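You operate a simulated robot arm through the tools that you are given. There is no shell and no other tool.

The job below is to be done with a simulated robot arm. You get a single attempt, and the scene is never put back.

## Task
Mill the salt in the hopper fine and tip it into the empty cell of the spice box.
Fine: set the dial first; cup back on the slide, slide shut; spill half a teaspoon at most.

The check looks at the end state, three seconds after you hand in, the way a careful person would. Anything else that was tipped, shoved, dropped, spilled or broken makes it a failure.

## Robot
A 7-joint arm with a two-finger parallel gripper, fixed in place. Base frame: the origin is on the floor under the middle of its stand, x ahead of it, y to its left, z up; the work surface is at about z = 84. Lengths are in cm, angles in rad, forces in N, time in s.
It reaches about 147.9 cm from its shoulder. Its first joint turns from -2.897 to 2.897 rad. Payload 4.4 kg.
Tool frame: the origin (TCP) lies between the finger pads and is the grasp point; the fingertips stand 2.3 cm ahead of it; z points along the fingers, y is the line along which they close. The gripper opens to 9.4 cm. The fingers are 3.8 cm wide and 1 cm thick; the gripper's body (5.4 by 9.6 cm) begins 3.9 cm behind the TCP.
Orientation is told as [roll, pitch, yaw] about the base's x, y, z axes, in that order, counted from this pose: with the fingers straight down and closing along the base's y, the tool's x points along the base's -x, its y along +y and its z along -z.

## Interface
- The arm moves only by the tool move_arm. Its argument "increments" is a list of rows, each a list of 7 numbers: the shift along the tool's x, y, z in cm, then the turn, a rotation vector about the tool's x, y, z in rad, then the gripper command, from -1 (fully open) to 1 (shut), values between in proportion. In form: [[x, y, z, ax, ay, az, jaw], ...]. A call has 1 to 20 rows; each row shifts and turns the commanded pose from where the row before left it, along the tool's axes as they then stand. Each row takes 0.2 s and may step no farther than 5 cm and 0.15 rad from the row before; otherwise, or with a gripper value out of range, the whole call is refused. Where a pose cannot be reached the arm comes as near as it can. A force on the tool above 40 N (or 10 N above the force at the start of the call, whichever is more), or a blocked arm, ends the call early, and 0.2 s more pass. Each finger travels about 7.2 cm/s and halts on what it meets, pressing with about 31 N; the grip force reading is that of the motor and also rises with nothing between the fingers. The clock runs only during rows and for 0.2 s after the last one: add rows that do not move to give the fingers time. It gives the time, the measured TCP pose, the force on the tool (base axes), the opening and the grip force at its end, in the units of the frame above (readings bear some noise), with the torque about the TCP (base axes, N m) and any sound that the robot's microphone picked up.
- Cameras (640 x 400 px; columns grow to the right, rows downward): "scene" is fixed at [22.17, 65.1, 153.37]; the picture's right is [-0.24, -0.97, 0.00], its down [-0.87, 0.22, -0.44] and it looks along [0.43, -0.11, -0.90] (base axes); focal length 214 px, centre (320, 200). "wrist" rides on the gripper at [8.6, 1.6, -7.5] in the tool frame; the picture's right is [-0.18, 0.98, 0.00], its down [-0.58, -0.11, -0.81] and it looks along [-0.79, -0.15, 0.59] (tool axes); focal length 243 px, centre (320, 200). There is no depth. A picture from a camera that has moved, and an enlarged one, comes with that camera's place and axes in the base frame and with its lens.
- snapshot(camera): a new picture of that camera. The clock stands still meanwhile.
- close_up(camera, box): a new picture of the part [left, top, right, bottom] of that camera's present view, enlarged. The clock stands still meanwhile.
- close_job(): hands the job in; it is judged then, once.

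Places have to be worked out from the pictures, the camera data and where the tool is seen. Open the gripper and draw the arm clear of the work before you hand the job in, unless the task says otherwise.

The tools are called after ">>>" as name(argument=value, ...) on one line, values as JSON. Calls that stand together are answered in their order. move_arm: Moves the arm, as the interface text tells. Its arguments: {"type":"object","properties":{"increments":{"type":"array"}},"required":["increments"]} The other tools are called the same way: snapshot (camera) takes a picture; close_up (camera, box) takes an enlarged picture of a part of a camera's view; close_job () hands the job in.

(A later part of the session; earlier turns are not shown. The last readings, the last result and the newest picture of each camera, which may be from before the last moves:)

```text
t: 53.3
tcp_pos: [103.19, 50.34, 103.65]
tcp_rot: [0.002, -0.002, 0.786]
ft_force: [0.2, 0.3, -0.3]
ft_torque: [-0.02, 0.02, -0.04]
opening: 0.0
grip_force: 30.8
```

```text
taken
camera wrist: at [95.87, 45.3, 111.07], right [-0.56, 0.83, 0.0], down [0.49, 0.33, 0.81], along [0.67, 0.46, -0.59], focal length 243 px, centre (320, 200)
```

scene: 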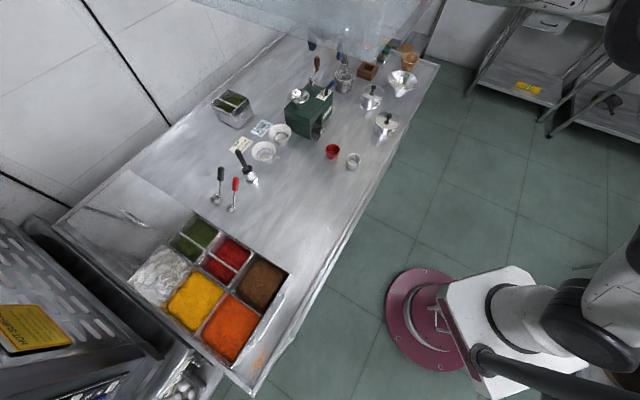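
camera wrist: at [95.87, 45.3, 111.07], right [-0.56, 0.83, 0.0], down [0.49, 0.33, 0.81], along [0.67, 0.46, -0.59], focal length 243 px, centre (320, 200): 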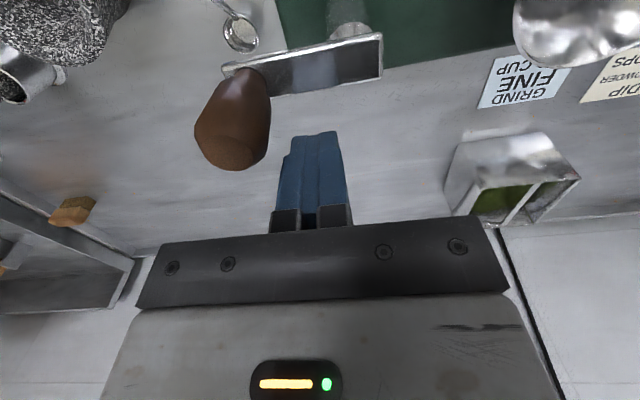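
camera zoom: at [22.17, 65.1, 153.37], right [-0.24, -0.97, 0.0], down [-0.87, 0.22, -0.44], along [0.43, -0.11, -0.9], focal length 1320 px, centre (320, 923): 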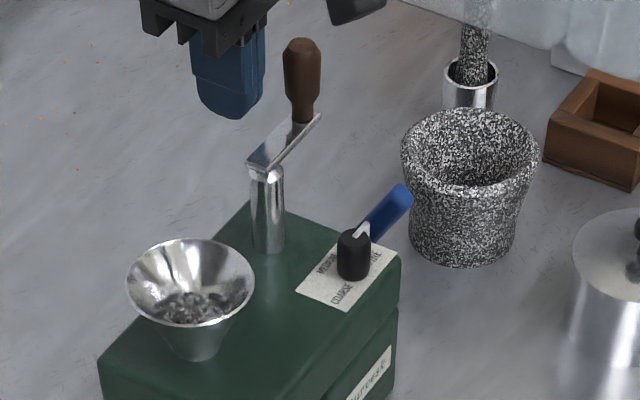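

Positioned behind the handle. I push clockwise through the first ~100° and watch force and sound.

>>> move_arm(increments=[[1.004, -1.197, 0, 0, 0, 0, 1], [1.354, -0.782, 0, 0, 0, 0, 1], [1.539, -0.271, 0, 0, 0, 0, 1], [1.539, 0.271, 0, 0, 0, 0, 1], [1.354, 0.782, 0, 0, 0, 0, 1], [0, 0, 0, 0, 0, 0, 1]])

>>> close_up(camera="scene", box=[285, 50, 355, 115])

>>> snapshot(camera="wrist")

```text
t: 54.7
tcp_pos: [99.3, 44.7, 103.82]
tcp_rot: [0.001, -0.002, 0.786]
ft_force: [0.7, 0.5, -0.6]
ft_torque: [-0.02, -0.03, 0.0]
opening: 0.0
grip_force: 30.9
```

```text
6.15 times, centred on (320, 82) of scene
camera zoom: at [22.17, 65.1, 153.37], right [-0.24, -0.97, 0.0], down [-0.87, 0.22, -0.44], along [0.43, -0.11, -0.9], focal length 1320 px, centre (320, 923)
```

zoom: 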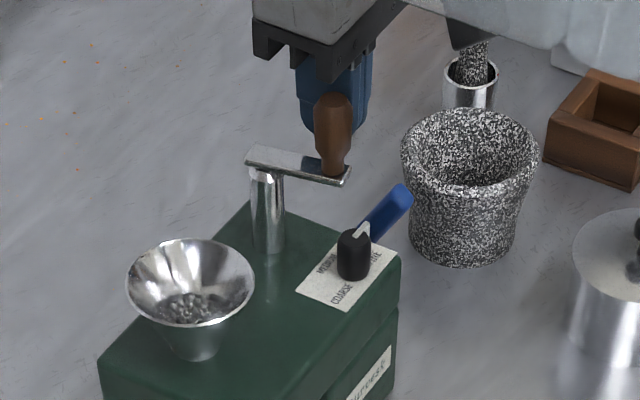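

```text
taken
camera wrist: at [91.97, 39.67, 111.17], right [-0.56, 0.83, 0.0], down [0.49, 0.33, 0.81], along [0.67, 0.46, -0.59], focal length 243 px, centre (320, 200)
```

wrist: 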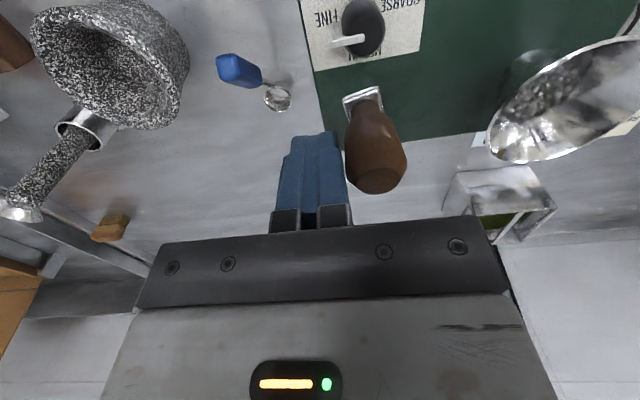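

The handle moves freely ahead of the fingers. I do one full turn (18 rows) and check for sound and the hopper level.

>>> move_arm(increments=[[1.004, 1.197, 0, 0, 0, 0, 1], [0.535, 1.469, 0, 0, 0, 0, 1], [0, 1.562, 0, 0, 0, 0, 1], [-0.535, 1.469, 0, 0, 0, 0, 1], [-1.004, 1.197, 0, 0, 0, 0, 1], [-1.354, 0.782, 0, 0, 0, 0, 1], [-1.539, 0.271, 0, 0, 0, 0, 1], [-1.539, -0.271, 0, 0, 0, 0, 1], [-1.354, -0.782, 0, 0, 0, 0, 1], [-1.004, -1.197, 0, 0, 0, 0, 1], [-0.535, -1.469, 0, 0, 0, 0, 1], [0, -1.562, 0, 0, 0, 0, 1], [0.535, -1.469, 0, 0, 0, 0, 1], [1.004, -1.197, 0, 0, 0, 0, 1], [1.354, -0.782, 0, 0, 0, 0, 1], [1.539, -0.271, 0, 0, 0, 0, 1], [1.539, 0.271, 0, 0, 0, 0, 1], [1.354, 0.782, 0, 0, 0, 0, 1], [0, 0, 0, 0, 0, 0, 1]])

>>> close_up(camera="scene", box=[285, 60, 345, 125])

```text
t: 58.7
tcp_pos: [99.02, 44.62, 103.81]
tcp_rot: [0.001, -0.003, 0.785]
ft_force: [1.0, 0.5, 0.6]
ft_torque: [0.01, 0.04, 0.01]
opening: 0.0
grip_force: 31.2
```

```text
6.15 times, centred on (315, 92) of scene
camera zoom: at [22.17, 65.1, 153.37], right [-0.24, -0.97, 0.0], down [-0.87, 0.22, -0.44], along [0.43, -0.11, -0.9], focal length 1320 px, centre (351, 862)
```

zoom: 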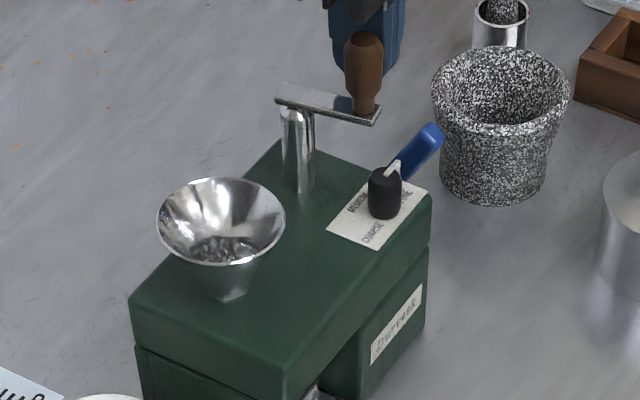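

>>> close_up(camera="scene", box=[285, 80, 315, 110])

>>> close_up(camera="wrist", box=[470, 20, 640, 170])

```text
13.33 times, centred on (300, 95) of scene
camera zoom: at [22.17, 65.1, 153.37], right [-0.24, -0.97, 0.0], down [-0.87, 0.22, -0.44], along [0.43, -0.11, -0.9], focal length 2860 px, centre (587, 1600)
```

zoom: 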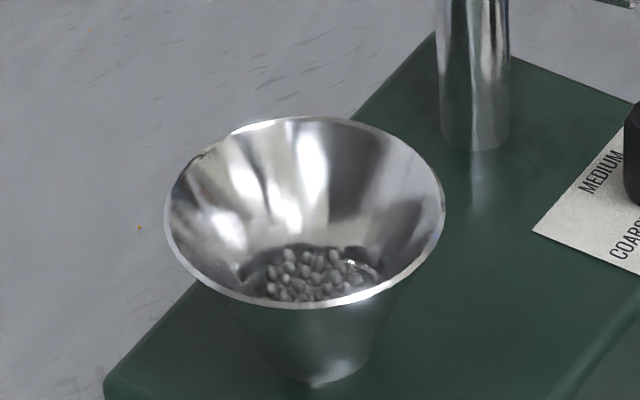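

```text
2.67 times, centred on (555, 95) of wrist
camera zoom: at [91.79, 39.61, 111.16], right [-0.56, 0.83, 0.0], down [0.49, 0.33, 0.81], along [0.67, 0.46, -0.59], focal length 647 px, centre (-307, 480)
```

zoom: 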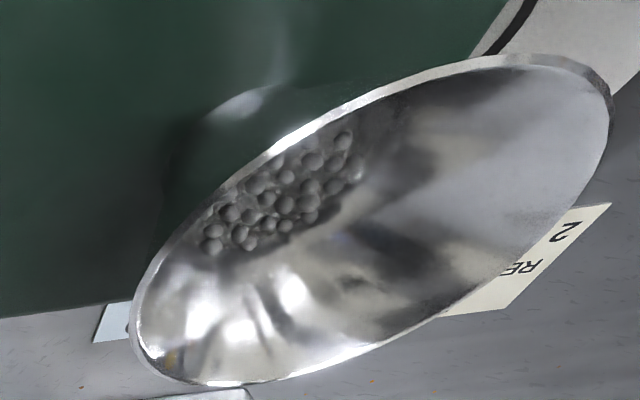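

The salt level has visibly dropped, so it mills. I keep turning, one revolution per call.

>>> move_arm(increments=[[1.004, 1.197, 0, 0, 0, 0, 1], [0.535, 1.469, 0, 0, 0, 0, 1], [0, 1.562, 0, 0, 0, 0, 1], [-0.535, 1.469, 0, 0, 0, 0, 1], [-1.004, 1.197, 0, 0, 0, 0, 1], [-1.354, 0.782, 0, 0, 0, 0, 1], [-1.539, 0.271, 0, 0, 0, 0, 1], [-1.539, -0.271, 0, 0, 0, 0, 1], [-1.354, -0.782, 0, 0, 0, 0, 1], [-1.004, -1.197, 0, 0, 0, 0, 1], [-0.535, -1.469, 0, 0, 0, 0, 1], [0, -1.562, 0, 0, 0, 0, 1], [0.535, -1.469, 0, 0, 0, 0, 1], [1.004, -1.197, 0, 0, 0, 0, 1], [1.354, -0.782, 0, 0, 0, 0, 1], [1.539, -0.271, 0, 0, 0, 0, 1], [1.539, 0.271, 0, 0, 0, 0, 1], [1.354, 0.782, 0, 0, 0, 0, 1]])

>>> close_up(camera="scene", box=[285, 80, 315, 110])

>>> close_up(camera="scene", box=[285, 60, 355, 150])

```text
t: 62.5
tcp_pos: [99.29, 44.93, 103.83]
tcp_rot: [0.0, -0.002, 0.784]
ft_force: [-0.5, -1.2, 0.0]
ft_torque: [0.01, -0.01, 0.01]
opening: 0.0
grip_force: 31.3
```

```text
13.33 times, centred on (300, 95) of scene
camera zoom: at [22.17, 65.1, 153.37], right [-0.24, -0.97, 0.0], down [-0.87, 0.22, -0.44], along [0.43, -0.11, -0.9], focal length 2860 px, centre (587, 1600)
```

zoom: 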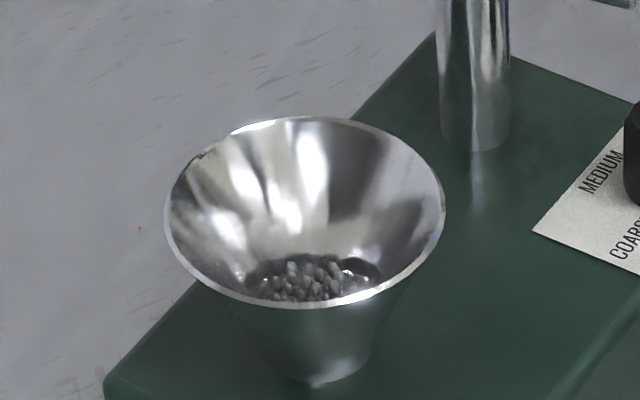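

```text
4.44 times, centred on (320, 105) of scene
camera zoom: at [22.17, 65.1, 153.37], right [-0.24, -0.97, 0.0], down [-0.87, 0.22, -0.44], along [0.43, -0.11, -0.9], focal length 953 px, centre (320, 622)
```

zoom: 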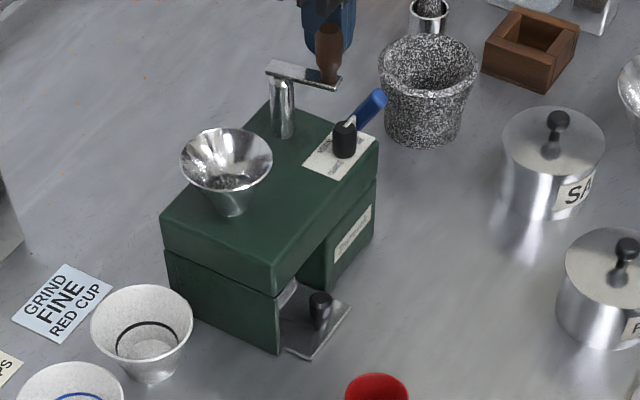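

Going down further. I continue for two more revolutions before rechecking.

>>> move_arm(increments=[[1.004, 1.197, 0, 0, 0, 0, 1], [0.535, 1.469, 0, 0, 0, 0, 1], [0, 1.562, 0, 0, 0, 0, 1], [-0.535, 1.469, 0, 0, 0, 0, 1], [-1.004, 1.197, 0, 0, 0, 0, 1], [-1.354, 0.782, 0, 0, 0, 0, 1], [-1.539, 0.271, 0, 0, 0, 0, 1], [-1.539, -0.271, 0, 0, 0, 0, 1], [-1.354, -0.782, 0, 0, 0, 0, 1], [-1.004, -1.197, 0, 0, 0, 0, 1], [-0.535, -1.469, 0, 0, 0, 0, 1], [0, -1.562, 0, 0, 0, 0, 1], [0.535, -1.469, 0, 0, 0, 0, 1], [1.004, -1.197, 0, 0, 0, 0, 1], [1.354, -0.782, 0, 0, 0, 0, 1], [1.539, -0.271, 0, 0, 0, 0, 1], [1.539, 0.271, 0, 0, 0, 0, 1], [1.354, 0.782, 0, 0, 0, 0, 1]])

>>> move_arm(increments=[[1.004, 1.197, 0, 0, 0, 0, 1], [0.535, 1.469, 0, 0, 0, 0, 1], [0, 1.562, 0, 0, 0, 0, 1], [-0.535, 1.469, 0, 0, 0, 0, 1], [-1.004, 1.197, 0, 0, 0, 0, 1], [-1.354, 0.782, 0, 0, 0, 0, 1], [-1.539, 0.271, 0, 0, 0, 0, 1], [-1.539, -0.271, 0, 0, 0, 0, 1], [-1.354, -0.782, 0, 0, 0, 0, 1], [-1.004, -1.197, 0, 0, 0, 0, 1], [-0.535, -1.469, 0, 0, 0, 0, 1], [0, -1.562, 0, 0, 0, 0, 1], [0.535, -1.469, 0, 0, 0, 0, 1], [1.004, -1.197, 0, 0, 0, 0, 1], [1.354, -0.782, 0, 0, 0, 0, 1], [1.539, -0.271, 0, 0, 0, 0, 1], [1.539, 0.271, 0, 0, 0, 0, 1], [1.354, 0.782, 0, 0, 0, 0, 1]])

>>> close_up(camera="scene", box=[285, 80, 315, 110])

>>> close_up(camera="scene", box=[285, 60, 355, 150])

```text
t: 66.3
tcp_pos: [99.15, 44.68, 104.02]
tcp_rot: [0.002, -0.001, 0.785]
ft_force: [0.2, -0.4, -0.5]
ft_torque: [0.01, 0.04, 0.02]
opening: 0.02
grip_force: 31.1
```

```text
t: 70.1
tcp_pos: [99.22, 44.71, 103.68]
tcp_rot: [0.001, -0.001, 0.783]
ft_force: [-0.5, 0.0, -0.1]
ft_torque: [0.06, 0.01, -0.01]
opening: 0.01
grip_force: 31.0
```

```text
13.33 times, centred on (300, 95) of scene
camera zoom: at [22.17, 65.1, 153.37], right [-0.24, -0.97, 0.0], down [-0.87, 0.22, -0.44], along [0.43, -0.11, -0.9], focal length 2860 px, centre (587, 1600)
```

zoom: 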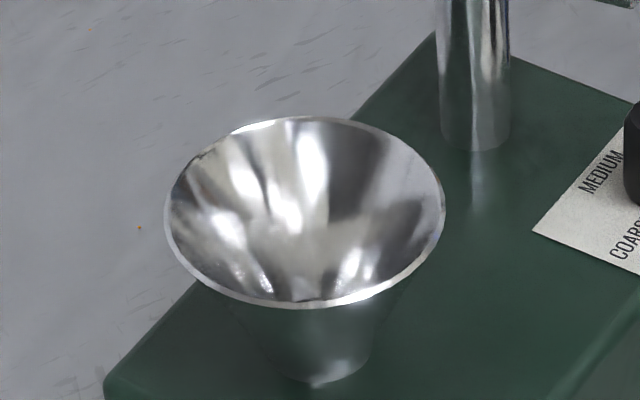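

```text
4.44 times, centred on (320, 105) of scene
camera zoom: at [22.17, 65.1, 153.37], right [-0.24, -0.97, 0.0], down [-0.87, 0.22, -0.44], along [0.43, -0.11, -0.9], focal length 953 px, centre (320, 622)
```

zoom: 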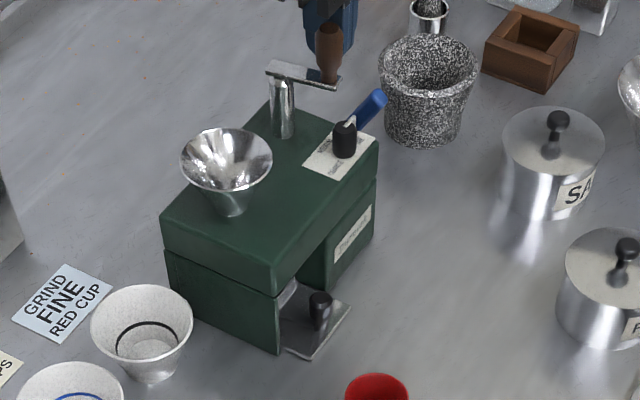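

The hopper looks empty from this angle. I do two more full turns to clear the burrs, then look into it from above.

>>> move_arm(increments=[[1.004, 1.197, 0, 0, 0, 0, 1], [0.535, 1.469, 0, 0, 0, 0, 1], [0, 1.562, 0, 0, 0, 0, 1], [-0.535, 1.469, 0, 0, 0, 0, 1], [-1.004, 1.197, 0, 0, 0, 0, 1], [-1.354, 0.782, 0, 0, 0, 0, 1], [-1.539, 0.271, 0, 0, 0, 0, 1], [-1.539, -0.271, 0, 0, 0, 0, 1], [-1.354, -0.782, 0, 0, 0, 0, 1], [-1.004, -1.197, 0, 0, 0, 0, 1], [-0.535, -1.469, 0, 0, 0, 0, 1], [0, -1.562, 0, 0, 0, 0, 1], [0.535, -1.469, 0, 0, 0, 0, 1], [1.004, -1.197, 0, 0, 0, 0, 1], [1.354, -0.782, 0, 0, 0, 0, 1], [1.539, -0.271, 0, 0, 0, 0, 1], [1.539, 0.271, 0, 0, 0, 0, 1], [1.354, 0.782, 0, 0, 0, 0, 1]])

>>> move_arm(increments=[[1.004, 1.197, 0, 0, 0, 0, 1], [0.535, 1.469, 0, 0, 0, 0, 1], [0, 1.562, 0, 0, 0, 0, 1], [-0.535, 1.469, 0, 0, 0, 0, 1], [-1.004, 1.197, 0, 0, 0, 0, 1], [-1.354, 0.782, 0, 0, 0, 0, 1], [-1.539, 0.271, 0, 0, 0, 0, 1], [-1.539, -0.271, 0, 0, 0, 0, 1], [-1.354, -0.782, 0, 0, 0, 0, 1], [-1.004, -1.197, 0, 0, 0, 0, 1], [-0.535, -1.469, 0, 0, 0, 0, 1], [0, -1.562, 0, 0, 0, 0, 1], [0.535, -1.469, 0, 0, 0, 0, 1], [1.004, -1.197, 0, 0, 0, 0, 1], [1.354, -0.782, 0, 0, 0, 0, 1], [1.539, -0.271, 0, 0, 0, 0, 1], [1.539, 0.271, 0, 0, 0, 0, 1], [1.354, 0.782, 0, 0, 0, 0, 1]])

>>> close_up(camera="wrist", box=[470, 20, 640, 170])

```text
t: 73.9
tcp_pos: [99.23, 44.76, 103.89]
tcp_rot: [0.002, -0.001, 0.784]
ft_force: [1.2, -0.3, 0.1]
ft_torque: [0.02, 0.0, 0.0]
opening: 0.01
grip_force: 31.4
```

```text
t: 77.7
tcp_pos: [99.13, 44.8, 103.74]
tcp_rot: [0.003, -0.002, 0.783]
ft_force: [1.1, -0.7, -0.4]
ft_torque: [-0.03, 0.0, 0.0]
opening: 0.0
grip_force: 30.9
```

```text
2.67 times, centred on (555, 95) of wrist
camera zoom: at [91.83, 39.7, 111.17], right [-0.56, 0.83, 0.0], down [0.49, 0.33, 0.81], along [0.67, 0.46, -0.59], focal length 647 px, centre (-307, 480)
```

zoom: 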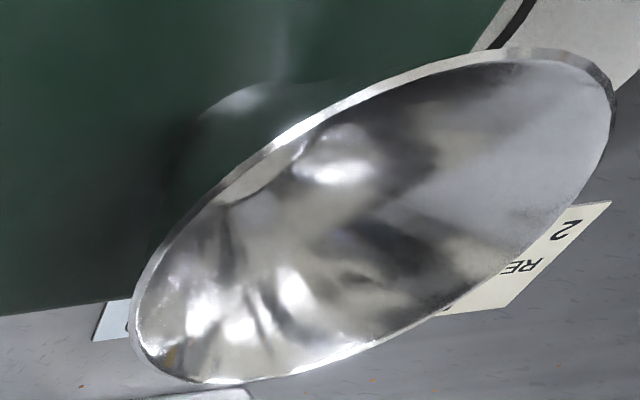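

>>> move_arm(increments=[[0, 0, -3.6, 0, 0, 0, 1], [0, 0, -3.6, 0, 0, 0, 1], [0, 0, -3.6, 0, 0, 0, 1], [0, 0, -3.6, 0, 0, 0, 1], [-0.68, 4.52, 0, 0, 0, 0, 1], [-0.68, 4.52, 0, 0, 0, 0, 1], [-0.68, 4.52, 0, 0, 0, 0, 1], [0, 0, 0, 0, 0, 0, 1]])

>>> snapshot(camera="wrist")

>>> close_up(camera="wrist", box=[270, 0, 370, 80])

```text
t: 79.5
tcp_pos: [90.95, 55.81, 118.14]
tcp_rot: [0.001, -0.001, 0.786]
ft_force: [-0.3, 0.2, -0.1]
ft_torque: [0.02, -0.01, 0.0]
opening: 0.0
grip_force: 31.3
```

```text
taken
camera wrist: at [83.6, 50.77, 125.48], right [-0.56, 0.83, 0.0], down [0.49, 0.33, 0.81], along [0.67, 0.46, -0.59], focal length 243 px, centre (320, 200)
```

wrist: 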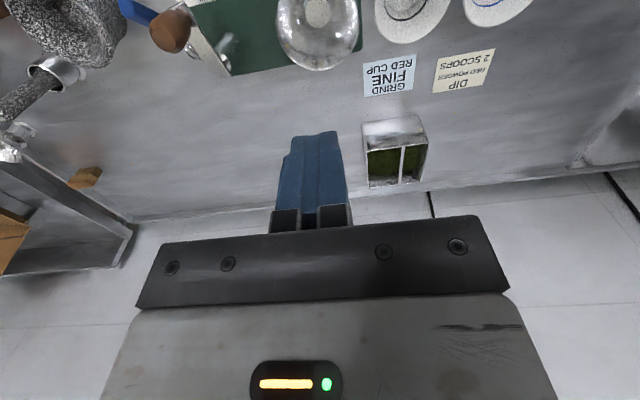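

```text
5.00 times, centred on (320, 40) of wrist
camera zoom: at [83.6, 50.77, 125.48], right [-0.56, 0.83, 0.0], down [0.49, 0.33, 0.81], along [0.67, 0.46, -0.59], focal length 1213 px, centre (320, 1000)
```

zoom: 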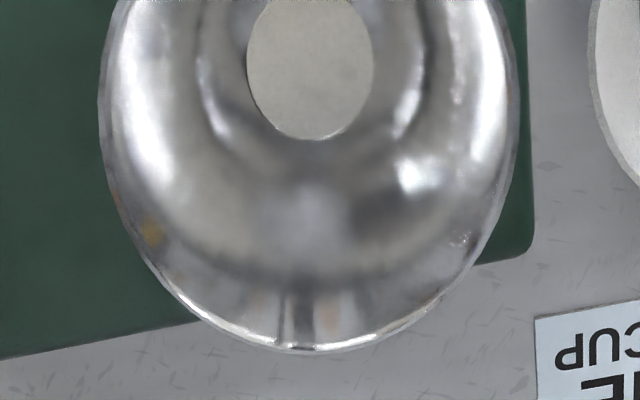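

>>> close_up(camera="wrist", box=[300, 0, 340, 25])

>>> close_up(camera="scene", box=[300, 90, 345, 150])

```text
16.00 times, centred on (320, 12) of wrist
camera zoom: at [83.6, 50.77, 125.48], right [-0.56, 0.83, 0.0], down [0.49, 0.33, 0.81], along [0.67, 0.46, -0.59], focal length 3882 px, centre (320, 3200)
```

zoom: 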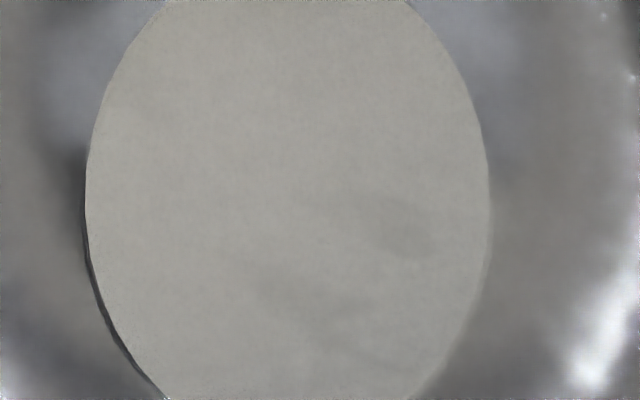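

```text
6.67 times, centred on (322, 120) of scene
camera zoom: at [22.17, 65.1, 153.37], right [-0.24, -0.97, 0.0], down [-0.87, 0.22, -0.44], along [0.43, -0.11, -0.9], focal length 1430 px, centre (303, 733)
```

zoom: 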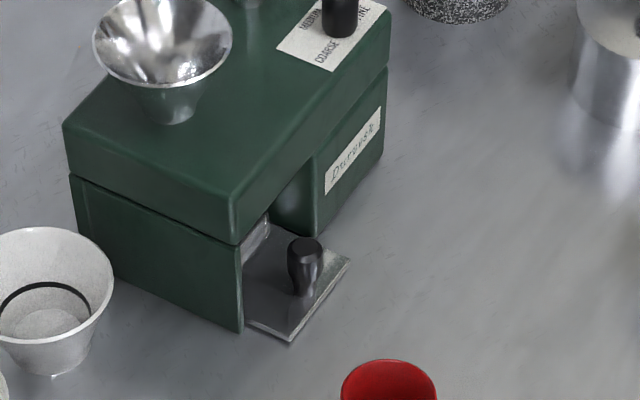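

Hopper is empty (bare metal floor). Next: pull the slide. I move above the slide knob at about (83.9, 48.2) with jaws at ~3.6 cm and descend to z≈95 to check alignment.

>>> move_arm(increments=[[3.46, -0.14, 0, 0, 0, 0, 0.234], [3.46, -0.14, 0, 0, 0, 0, 0.234], [3.46, -0.14, 0, 0, 0, 0, 0.234], [0, 0, 4.5, 0, 0, 0, 0.234], [0, 0, 4.5, 0, 0, 0, 0.234], [0, 0, 4.5, 0, 0, 0, 0.234], [0, 0, 4.5, 0, 0, 0, 0.234], [0, 0, 4.5, 0, 0, 0, 0.234], [0, 0, 0, 0, 0, 0, 0.234]])

>>> snapshot(camera="wrist")

>>> close_up(camera="wrist", box=[250, 40, 390, 220])

>>> close_up(camera="scene", box=[295, 95, 350, 150])

```text
t: 81.5
tcp_pos: [84.21, 48.2, 95.74]
tcp_rot: [0.002, -0.002, 0.785]
ft_force: [0.7, 1.0, 0.5]
ft_torque: [-0.01, -0.01, -0.01]
opening: 3.57
grip_force: 0.1
```

```text
taken
camera wrist: at [76.82, 43.18, 103.01], right [-0.56, 0.83, 0.0], down [0.49, 0.33, 0.81], along [0.67, 0.46, -0.59], focal length 243 px, centre (320, 200)
```

wrist: 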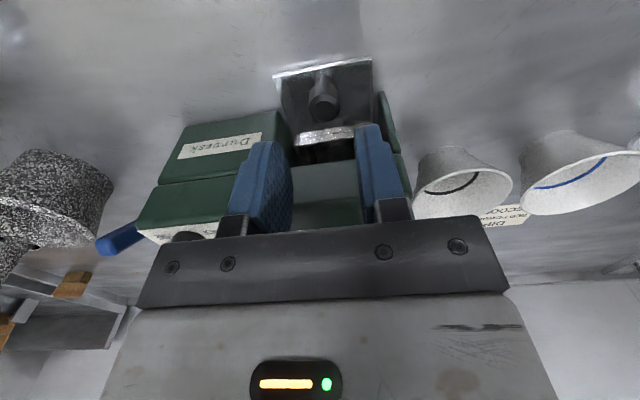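

```text
2.22 times, centred on (320, 130) of wrist
camera zoom: at [76.82, 43.18, 103.01], right [-0.56, 0.83, 0.0], down [0.49, 0.33, 0.81], along [0.67, 0.46, -0.59], focal length 539 px, centre (320, 356)
```

zoom: 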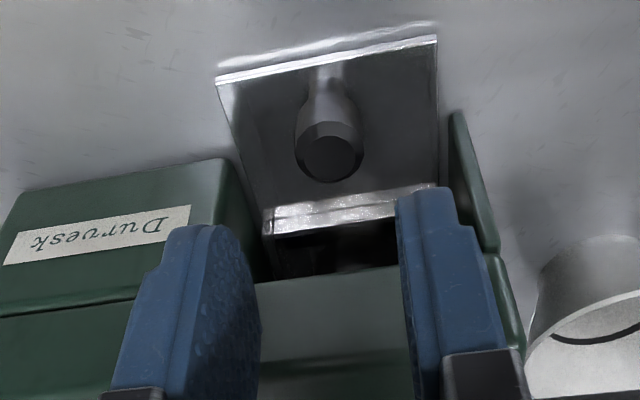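

```text
7.27 times, centred on (322, 122) of scene
camera zoom: at [22.17, 65.1, 153.37], right [-0.24, -0.97, 0.0], down [-0.87, 0.22, -0.44], along [0.43, -0.11, -0.9], focal length 1560 px, centre (302, 764)
```

zoom: 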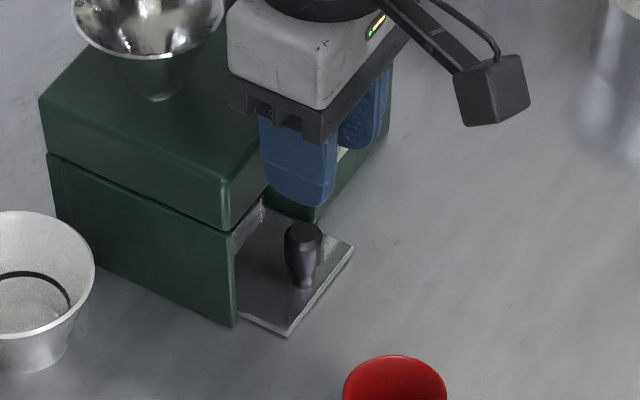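

Knob is ~0.3 cm off in w. Because the hand has a protruding box on its front side that could hit the mill housing, I back off slightly, tilt the wrist back 0.45 rad, and then descend in front of the knob.

>>> move_arm(increments=[[1.5, 0.33, 0, 0, 0, 0, 0.234], [0, 0, 0, 0, -0.15, 0, 0.234], [0, 0, 0, 0, -0.15, 0, 0.234], [0, 0, 0, 0, -0.15, 0, 0.234], [1.553, 0, 3.215, 0, 0, 0, 0.234], [1.0, 0, 2.07, 0, 0, 0, 0.234], [0, 0, 0, 0, 0, 0, 0.234]])

>>> snapshot(camera="wrist")

>>> close_up(camera="wrist", box=[230, 0, 420, 200])

>>> close_up(camera="scene", box=[295, 95, 350, 150])

```text
t: 83.1
tcp_pos: [82.7, 47.41, 89.86]
tcp_rot: [0.001, -0.452, 0.784]
ft_force: [0.3, 0.4, -0.1]
ft_torque: [0.02, 0.03, -0.01]
opening: 3.6
grip_force: 0.0
```

```text
taken
camera wrist: at [73.72, 40.74, 92.66], right [-0.58, 0.81, 0.08], down [0.2, 0.04, 0.98], along [0.79, 0.58, -0.19], focal length 243 px, centre (320, 200)
```

wrist: 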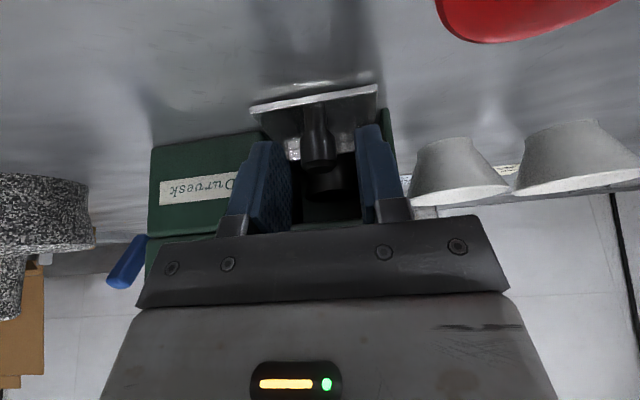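

```text
2.00 times, centred on (325, 100) of wrist
camera zoom: at [73.72, 40.74, 92.66], right [-0.58, 0.81, 0.08], down [0.2, 0.04, 0.98], along [0.79, 0.58, -0.19], focal length 485 px, centre (310, 400)
```

zoom: 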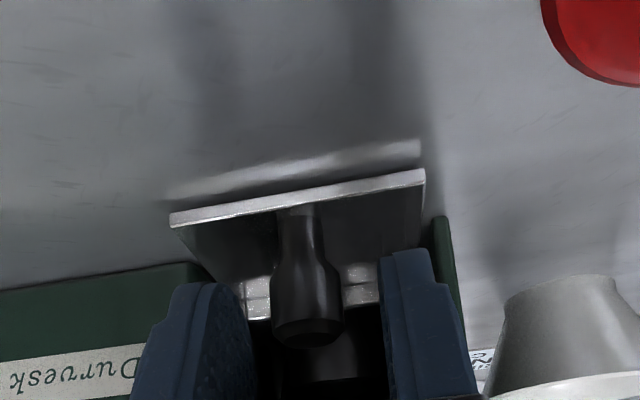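

```text
7.27 times, centred on (322, 122) of scene
camera zoom: at [22.17, 65.1, 153.37], right [-0.24, -0.97, 0.0], down [-0.87, 0.22, -0.44], along [0.43, -0.11, -0.9], focal length 1560 px, centre (302, 764)
```

zoom: 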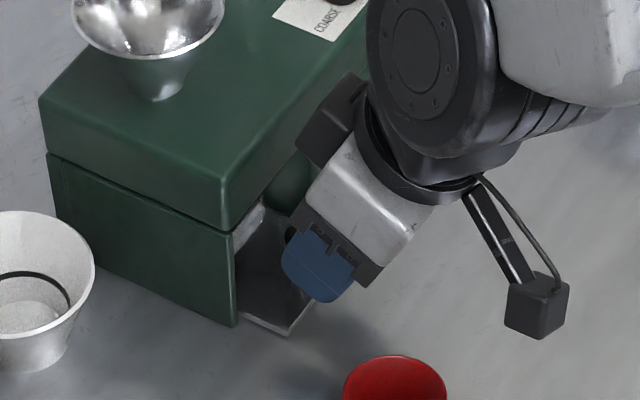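

Alignment in w looks good (knob centred between the fingers). I lower to z≈88.9, move 1.5 cm forward over the knob, and check.

>>> move_arm(increments=[[0.418, 0, 0.864, 0, 0, 0, 0.234], [-0.675, 0, 0.326, 0, 0, 0, 0.234], [-0.675, 0, 0.326, 0, 0, 0, 0.234], [0, 0, 0, 0, 0, 0, 0.234]])

>>> close_up(camera="wrist", box=[230, 0, 420, 200])

>>> close_up(camera="scene", box=[295, 95, 350, 150])

```text
t: 84.1
tcp_pos: [83.73, 48.55, 89.0]
tcp_rot: [0.002, -0.451, 0.784]
ft_force: [0.4, -1.2, 0.3]
ft_torque: [0.01, -0.02, 0.03]
opening: 3.62
grip_force: 0.1
```

```text
2.00 times, centred on (325, 100) of wrist
camera zoom: at [74.73, 41.81, 91.71], right [-0.58, 0.81, 0.08], down [0.2, 0.04, 0.98], along [0.79, 0.58, -0.19], focal length 485 px, centre (310, 400)
```

zoom: 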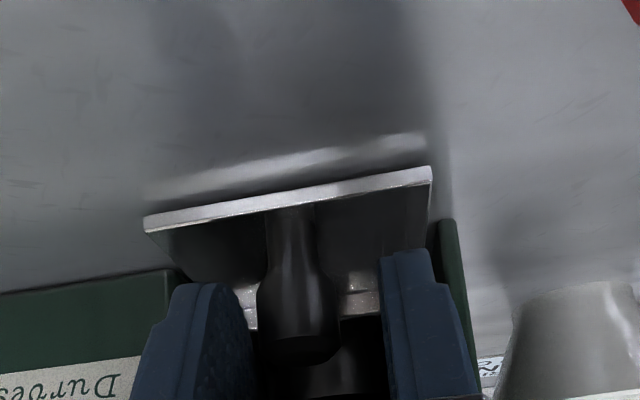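

```text
7.27 times, centred on (322, 122) of scene
camera zoom: at [22.17, 65.1, 153.37], right [-0.24, -0.97, 0.0], down [-0.87, 0.22, -0.44], along [0.43, -0.11, -0.9], focal length 1560 px, centre (302, 764)
```

zoom: 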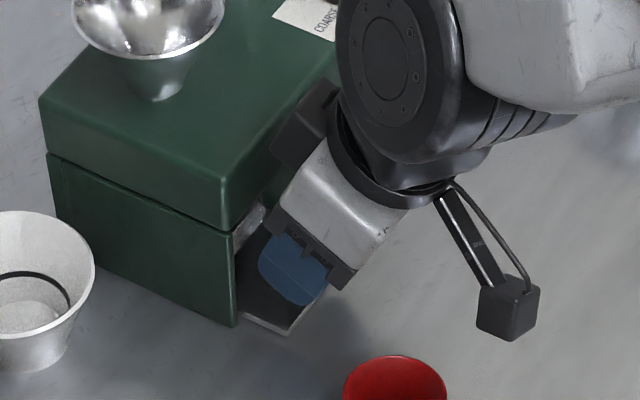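

The knob is ~0.3 cm toward +w of the jaw centre; I shift and close gently.

>>> move_arm(increments=[[0, -0.3, 0, 0, 0, 0, 0.234], [0, 0, 0, 0, 0, 0, 0.4], [0, 0, 0, 0, 0, 0, 0.6], [0, 0, 0, 0, 0, 0, 0.8], [0, 0, 0, 0, 0, 0, 1], [0, 0, 0, 0, 0, 0, 1]])

>>> close_up(camera="wrist", box=[230, 0, 420, 200])

```text
t: 85.5
tcp_pos: [83.96, 48.24, 88.91]
tcp_rot: [0.001, -0.452, 0.784]
ft_force: [8.1, -8.1, -1.9]
ft_torque: [-0.29, -0.33, -0.11]
opening: 2.09
grip_force: 44.9
```

```text
2.00 times, centred on (325, 100) of wrist
camera zoom: at [74.99, 41.56, 91.69], right [-0.58, 0.81, 0.08], down [0.2, 0.04, 0.98], along [0.79, 0.58, -0.19], focal length 485 px, centre (310, 400)
```

zoom: 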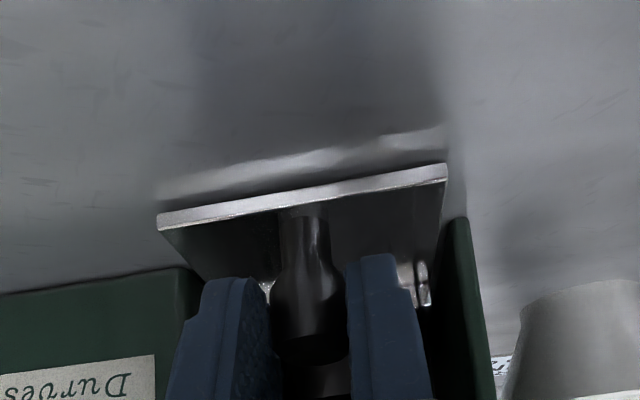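

Gripped at 2.09 cm. I pull the slide out along −s in small steps, watching the side force.

>>> move_arm(increments=[[0, -0.02, 0, 0, 0, 0, 1], [0.45, 0, -0.218, 0, 0, 0, 1], [0.45, 0, -0.218, 0, 0, 0, 1], [0.45, 0, -0.218, 0, 0, 0, 1], [0.45, 0, -0.218, 0, 0, 0, 1], [0, 0, 0, 0, 0, 0, 1]])

>>> close_up(camera="scene", box=[295, 95, 350, 150])

```text
t: 86.9
tcp_pos: [82.61, 46.97, 88.83]
tcp_rot: [0.002, -0.452, 0.782]
ft_force: [5.8, -6.8, -8.8]
ft_torque: [-0.38, -0.27, -0.05]
opening: 2.14
grip_force: 45.0
```

```text
7.27 times, centred on (322, 122) of scene
camera zoom: at [22.17, 65.1, 153.37], right [-0.24, -0.97, 0.0], down [-0.87, 0.22, -0.44], along [0.43, -0.11, -0.9], focal length 1560 px, centre (302, 764)
```

zoom: 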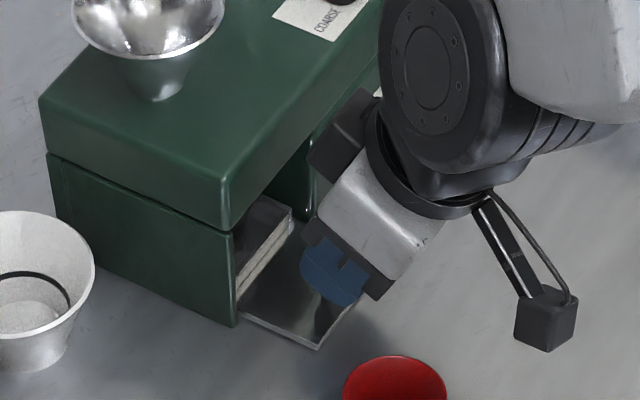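

The slide follows smoothly. I continue pulling.

>>> move_arm(increments=[[0.45, -0.02, -0.218, 0, 0, 0, 1], [0.45, 0, -0.218, 0, 0, 0, 1], [0.45, 0, -0.218, 0, 0, 0, 1], [0.45, 0, -0.218, 0, 0, 0, 1], [0.45, 0, -0.218, 0, 0, 0, 1], [0.45, 0, -0.218, 0, 0, 0, 1], [0, 0, 0, 0, 0, 0, 1]])

>>> close_up(camera="scene", box=[295, 95, 350, 150])

```text
t: 88.5
tcp_pos: [80.51, 44.6, 88.95]
tcp_rot: [0.001, -0.451, 0.783]
ft_force: [4.4, -6.3, -2.5]
ft_torque: [-0.58, 0.03, -0.05]
opening: 2.11
grip_force: 45.0
```

```text
7.27 times, centred on (322, 122) of scene
camera zoom: at [22.17, 65.1, 153.37], right [-0.24, -0.97, 0.0], down [-0.87, 0.22, -0.44], along [0.43, -0.11, -0.9], focal length 1560 px, centre (302, 764)
```

zoom: 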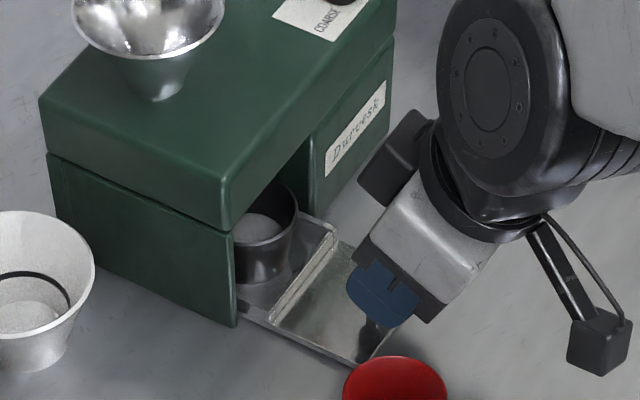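

The black cup with milled salt is emerging. Before pulling further I check clearance to the red cup.

>>> snapshot(camera="wrist")

>>> close_up(camera="scene", box=[310, 115, 365, 170])

>>> close_up(camera="wrist", box=[200, 0, 640, 10])

```text
taken
camera wrist: at [71.47, 38.03, 91.7], right [-0.58, 0.81, 0.08], down [0.2, 0.04, 0.98], along [0.79, 0.58, -0.19], focal length 243 px, centre (320, 200)
```

wrist: 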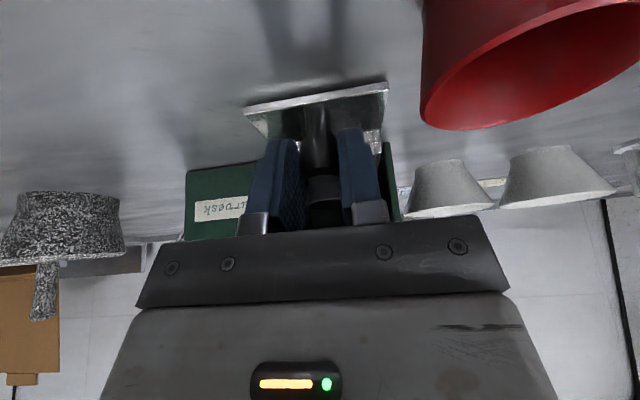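

```text
7.27 times, centred on (338, 142) of scene
camera zoom: at [22.17, 65.1, 153.37], right [-0.24, -0.97, 0.0], down [-0.87, 0.22, -0.44], along [0.43, -0.11, -0.9], focal length 1560 px, centre (193, 618)
```

zoom: 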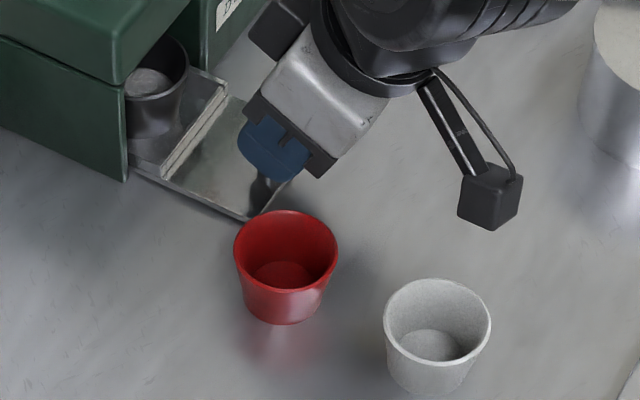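

```text
1.45 times, centred on (420, 5) of wrist
camera zoom: at [71.47, 38.03, 91.7], right [-0.58, 0.81, 0.08], down [0.2, 0.04, 0.98], along [0.79, 0.58, -0.19], focal length 353 px, centre (174, 484)
```

zoom: 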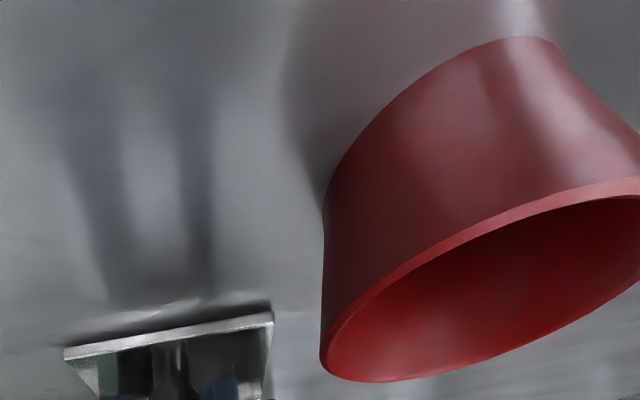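

About 1 cm gap remains between plate and red cup, and the hand stays above the cup rims. I pull ~3 cm more.

>>> move_arm(increments=[[0.45, -0.01, -0.218, 0, 0, 0, 1], [0.45, 0, -0.218, 0, 0, 0, 1], [0.45, 0, -0.218, 0, 0, 0, 1], [0.45, 0, -0.218, 0, 0, 0, 1], [0.45, 0, -0.218, 0, 0, 0, 1], [0.45, 0, -0.218, 0, 0, 0, 1], [0, 0, 0, 0, 0, 0, 1]])

>>> close_up(camera="scene", box=[300, 100, 355, 155])

>>> snapshot(camera="wrist")

```text
t: 90.1
tcp_pos: [78.33, 42.6, 88.94]
tcp_rot: [0.002, -0.453, 0.784]
ft_force: [-5.5, 6.0, -4.9]
ft_torque: [0.09, -0.31, 0.12]
opening: 2.11
grip_force: 44.9
```

```text
7.27 times, centred on (328, 128) of scene
camera zoom: at [22.17, 65.1, 153.37], right [-0.24, -0.97, 0.0], down [-0.87, 0.22, -0.44], along [0.43, -0.11, -0.9], focal length 1560 px, centre (266, 727)
```

zoom: 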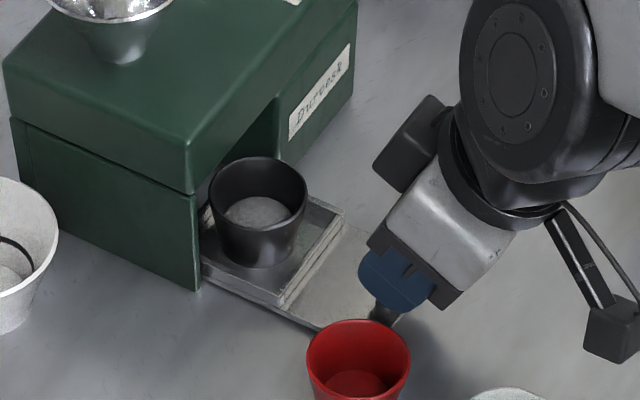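

```text
taken
camera wrist: at [69.36, 35.91, 91.7], right [-0.58, 0.81, 0.08], down [0.2, 0.04, 0.98], along [0.79, 0.58, -0.19], focal length 243 px, centre (320, 200)
```

wrist: 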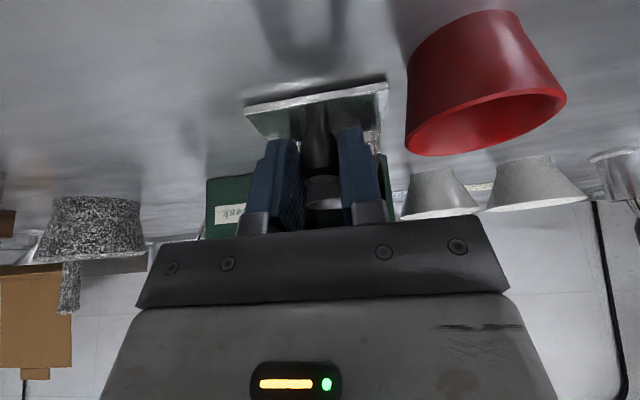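

The cup with the milled salt is now out in front. I check that the red cup hasn't been touched (same crop as at the start).

>>> close_up(camera="scene", box=[315, 130, 375, 180])

>>> close_up(camera="scene", box=[310, 110, 345, 145])

```text
8.00 times, centred on (345, 155) of scene
camera zoom: at [22.17, 65.1, 153.37], right [-0.24, -0.97, 0.0], down [-0.87, 0.22, -0.44], along [0.43, -0.11, -0.9], focal length 1716 px, centre (120, 560)
```

zoom: 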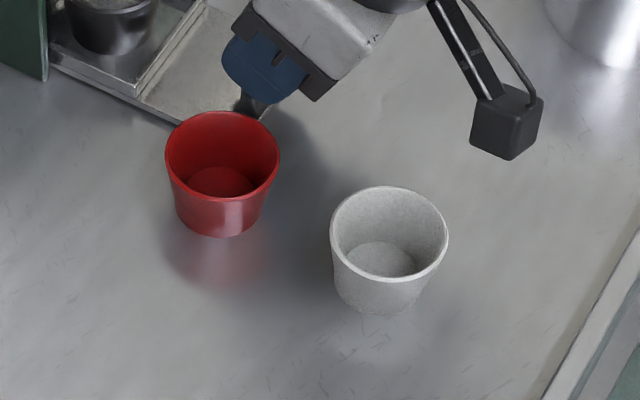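

```text
11.43 times, centred on (328, 128) of scene
camera zoom: at [22.17, 65.1, 153.37], right [-0.24, -0.97, 0.0], down [-0.87, 0.22, -0.44], along [0.43, -0.11, -0.9], focal length 2451 px, centre (234, 1029)
```

zoom: 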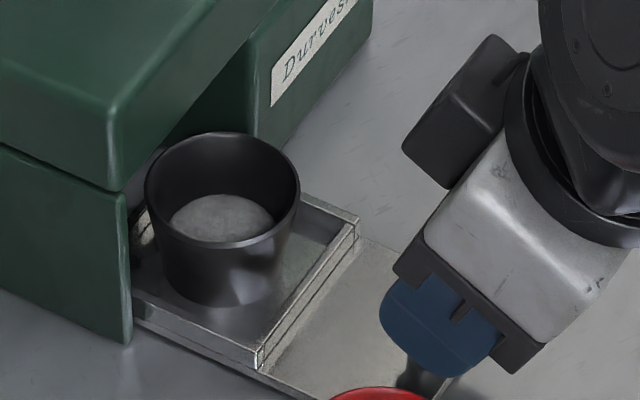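

Red cup is unmoved. The cup is about at s≈94, still partly under the housing edge, so I pull ~2.4 cm more, slowly.

>>> move_arm(increments=[[0.36, 0.01, -0.174, 0, 0, 0, 1], [0.36, 0, -0.174, 0, 0, 0, 1], [0.36, 0, -0.174, 0, 0, 0, 1], [0.36, 0, -0.174, 0, 0, 0, 1], [0.36, 0, -0.174, 0, 0, 0, 1], [0.36, 0, -0.174, 0, 0, 0, 1], [0, 0, 0, 0, 0, 0, 1]])

>>> close_up(camera="scene", box=[310, 110, 345, 145])

```text
t: 91.7
tcp_pos: [76.55, 40.84, 88.87]
tcp_rot: [0.0, -0.453, 0.784]
ft_force: [-12.9, 11.7, -8.8]
ft_torque: [0.04, -0.01, 0.23]
opening: 2.11
grip_force: 44.9
```

```text
11.43 times, centred on (328, 128) of scene
camera zoom: at [22.17, 65.1, 153.37], right [-0.24, -0.97, 0.0], down [-0.87, 0.22, -0.44], along [0.43, -0.11, -0.9], focal length 2451 px, centre (234, 1029)
```

zoom: 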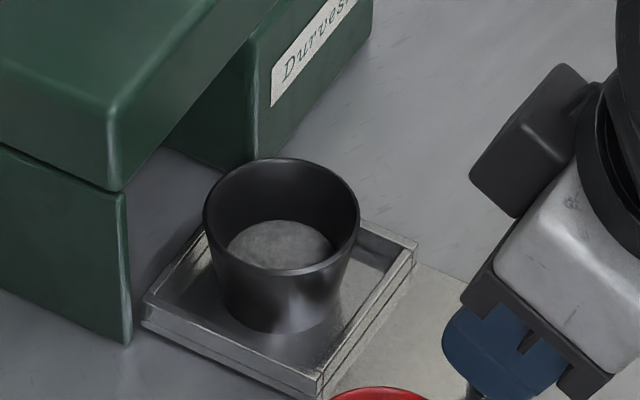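

The tray and cup are now completely clear of the housing; no need to pull more. I relieve the side load, open the jaws, and retreat up and back from the knob.

>>> move_arm(increments=[[0, 0.05, 0, 0, 0, 0, 1], [0, 0, 0, 0, 0, 0, 0.6], [0, 0, 0, 0, 0, 0, 0.3], [0, 0, 0, 0, 0, 0, 0.234], [0, 0, -1.5, 0, 0, 0, 0.234], [0, 0, -3, 0, 0, 0, 0.234], [0, 0, -4, 0, 0, 0, 0.234], [0, 0, -4, 0, 0, 0, 0.234], [0, 0, 0, 0, 0, 0, 0.234]])

>>> snapshot(camera="wrist")

>>> close_up(camera="scene", box=[305, 100, 360, 155])

```text
t: 93.7
tcp_pos: [72.78, 37.13, 100.14]
tcp_rot: [0.001, -0.452, 0.783]
ft_force: [-0.1, 0.7, 0.2]
ft_torque: [0.03, 0.01, -0.02]
opening: 3.58
grip_force: 0.1
```

```text
taken
camera wrist: at [63.82, 30.48, 102.98], right [-0.58, 0.81, 0.08], down [0.2, 0.04, 0.98], along [0.79, 0.58, -0.19], focal length 243 px, centre (320, 200)
```

wrist: 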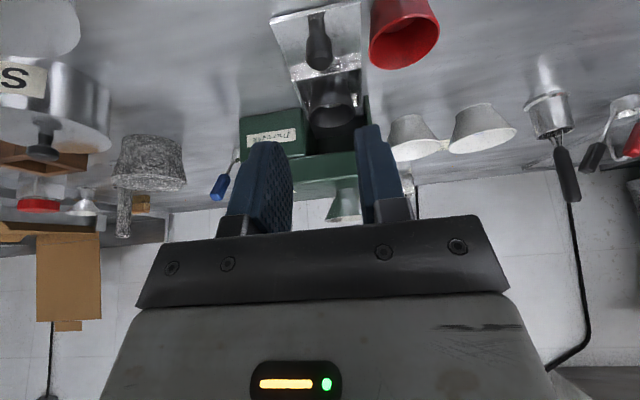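

```text
7.27 times, centred on (332, 128) of scene
camera zoom: at [22.17, 65.1, 153.37], right [-0.24, -0.97, 0.0], down [-0.87, 0.22, -0.44], along [0.43, -0.11, -0.9], focal length 1560 px, centre (229, 727)
```

zoom: 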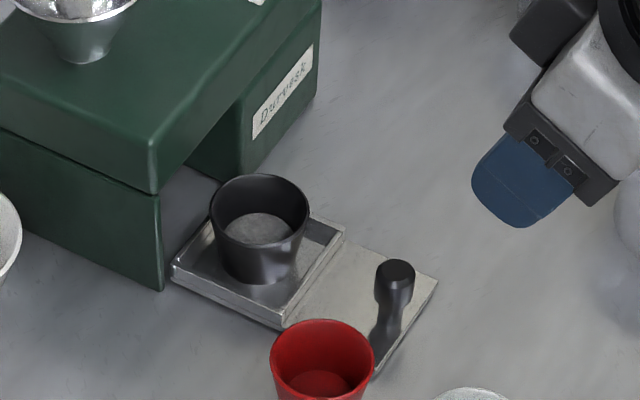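

Released cleanly. Before picking up the cup I rehearse the carry route empty-handed: low (z≈100), along the front side of the table (−w direction), to check for obstructions.

>>> move_arm(increments=[[0, 0, 0, 0, -0.148, 0, 0.234], [0, 4.5, 0, 0, 0, 0, 0.234], [0, 4.5, 0, 0, 0, 0, 0.234], [0, 4.5, 0, 0, 0, 0, 0.234], [0, 4.5, 0, 0, 0, 0, 0.234], [0, 4.5, 0, 0, 0, 0, 0.234], [0, 4.5, 0, 0, 0, 0, 0.234], [0, 4.5, 0, 0, 0, 0, 0.234], [0, 4.5, 0, 0, 0, 0, 0.234], [0, 0, 0, 0, 0, 0, 0.234]])

>>> snapshot(camera="wrist")

>>> snapshot(camera="scene")

```text
t: 95.9
tcp_pos: [47.49, 62.72, 100.21]
tcp_rot: [0.003, -0.601, 0.784]
ft_force: [-0.1, 0.5, 0.3]
ft_torque: [0.0, 0.02, -0.02]
opening: 3.6
grip_force: 0.1
```

```text
taken
camera wrist: at [38.25, 55.65, 101.27], right [-0.59, 0.8, 0.11], down [0.1, -0.06, 0.99], along [0.8, 0.59, -0.04], focal length 243 px, centre (320, 200)
```

wrist: 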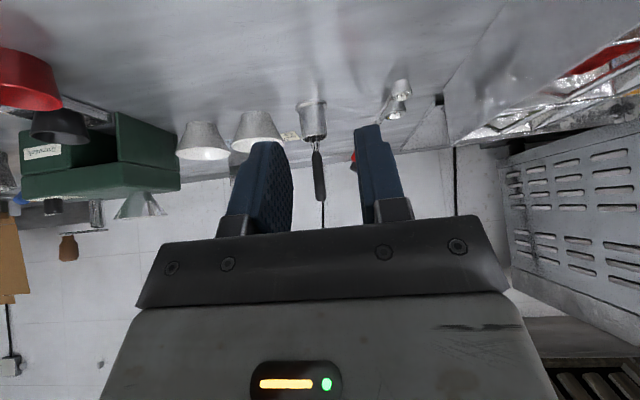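

```text
taken
```

scene: 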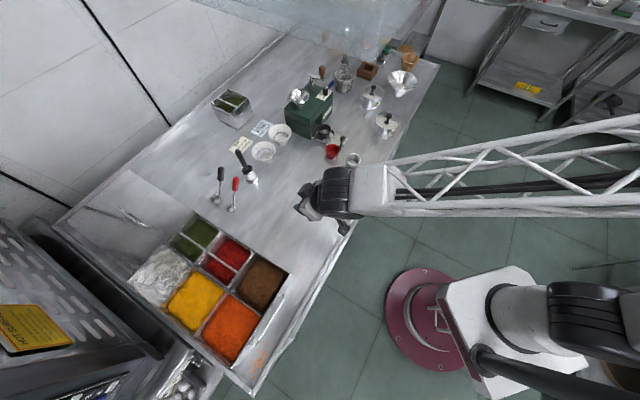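

No obstruction so far at w≈−11. I continue 37 cm further along the same line.

>>> move_arm(increments=[[0, 4.65, 0, 0, 0, 0, 0.234], [0, 4.65, 0, 0, 0, 0, 0.234], [0, 4.65, 0, 0, 0, 0, 0.234], [0, 4.65, 0, 0, 0, 0, 0.234], [0, 4.65, 0, 0, 0, 0, 0.234], [0, 4.65, 0, 0, 0, 0, 0.234], [0, 4.65, 0, 0, 0, 0, 0.234], [0, 4.65, 0, 0, 0, 0, 0.234], [0, 0, 0, 0, 0, 0, 0.234]])

>>> snapshot(camera="wrist")

>>> snapshot(camera="scene")

```text
t: 97.9
tcp_pos: [21.12, 88.98, 99.66]
tcp_rot: [-0.002, -0.595, 0.787]
ft_force: [0.6, 0.8, 0.5]
ft_torque: [-0.02, 0.0, -0.03]
opening: 3.6
grip_force: 0.0
```

```text
taken
camera wrist: at [11.83, 82.1, 100.79], right [-0.59, 0.8, 0.1], down [0.1, -0.05, 0.99], along [0.81, 0.59, -0.05], focal length 243 px, centre (320, 200)
```

wrist: 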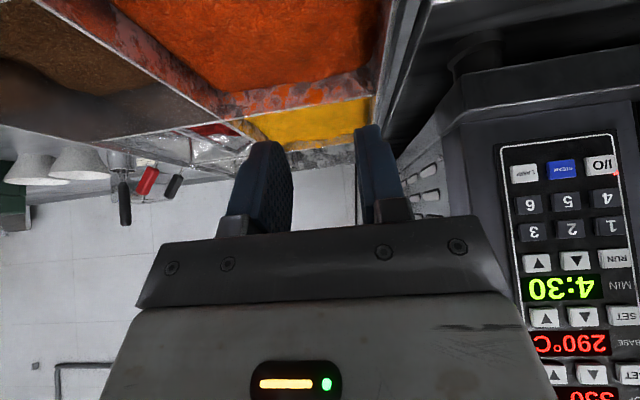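

```text
taken
```

scene: 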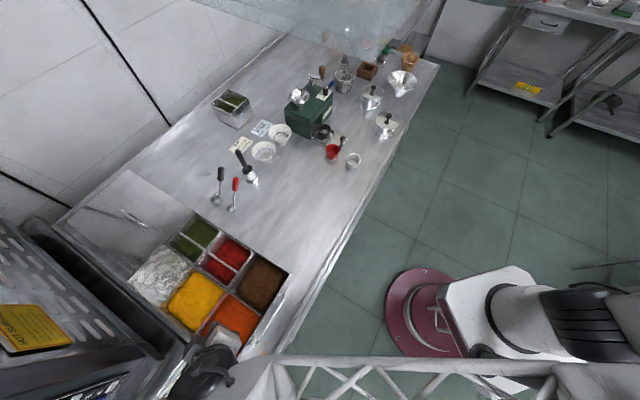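

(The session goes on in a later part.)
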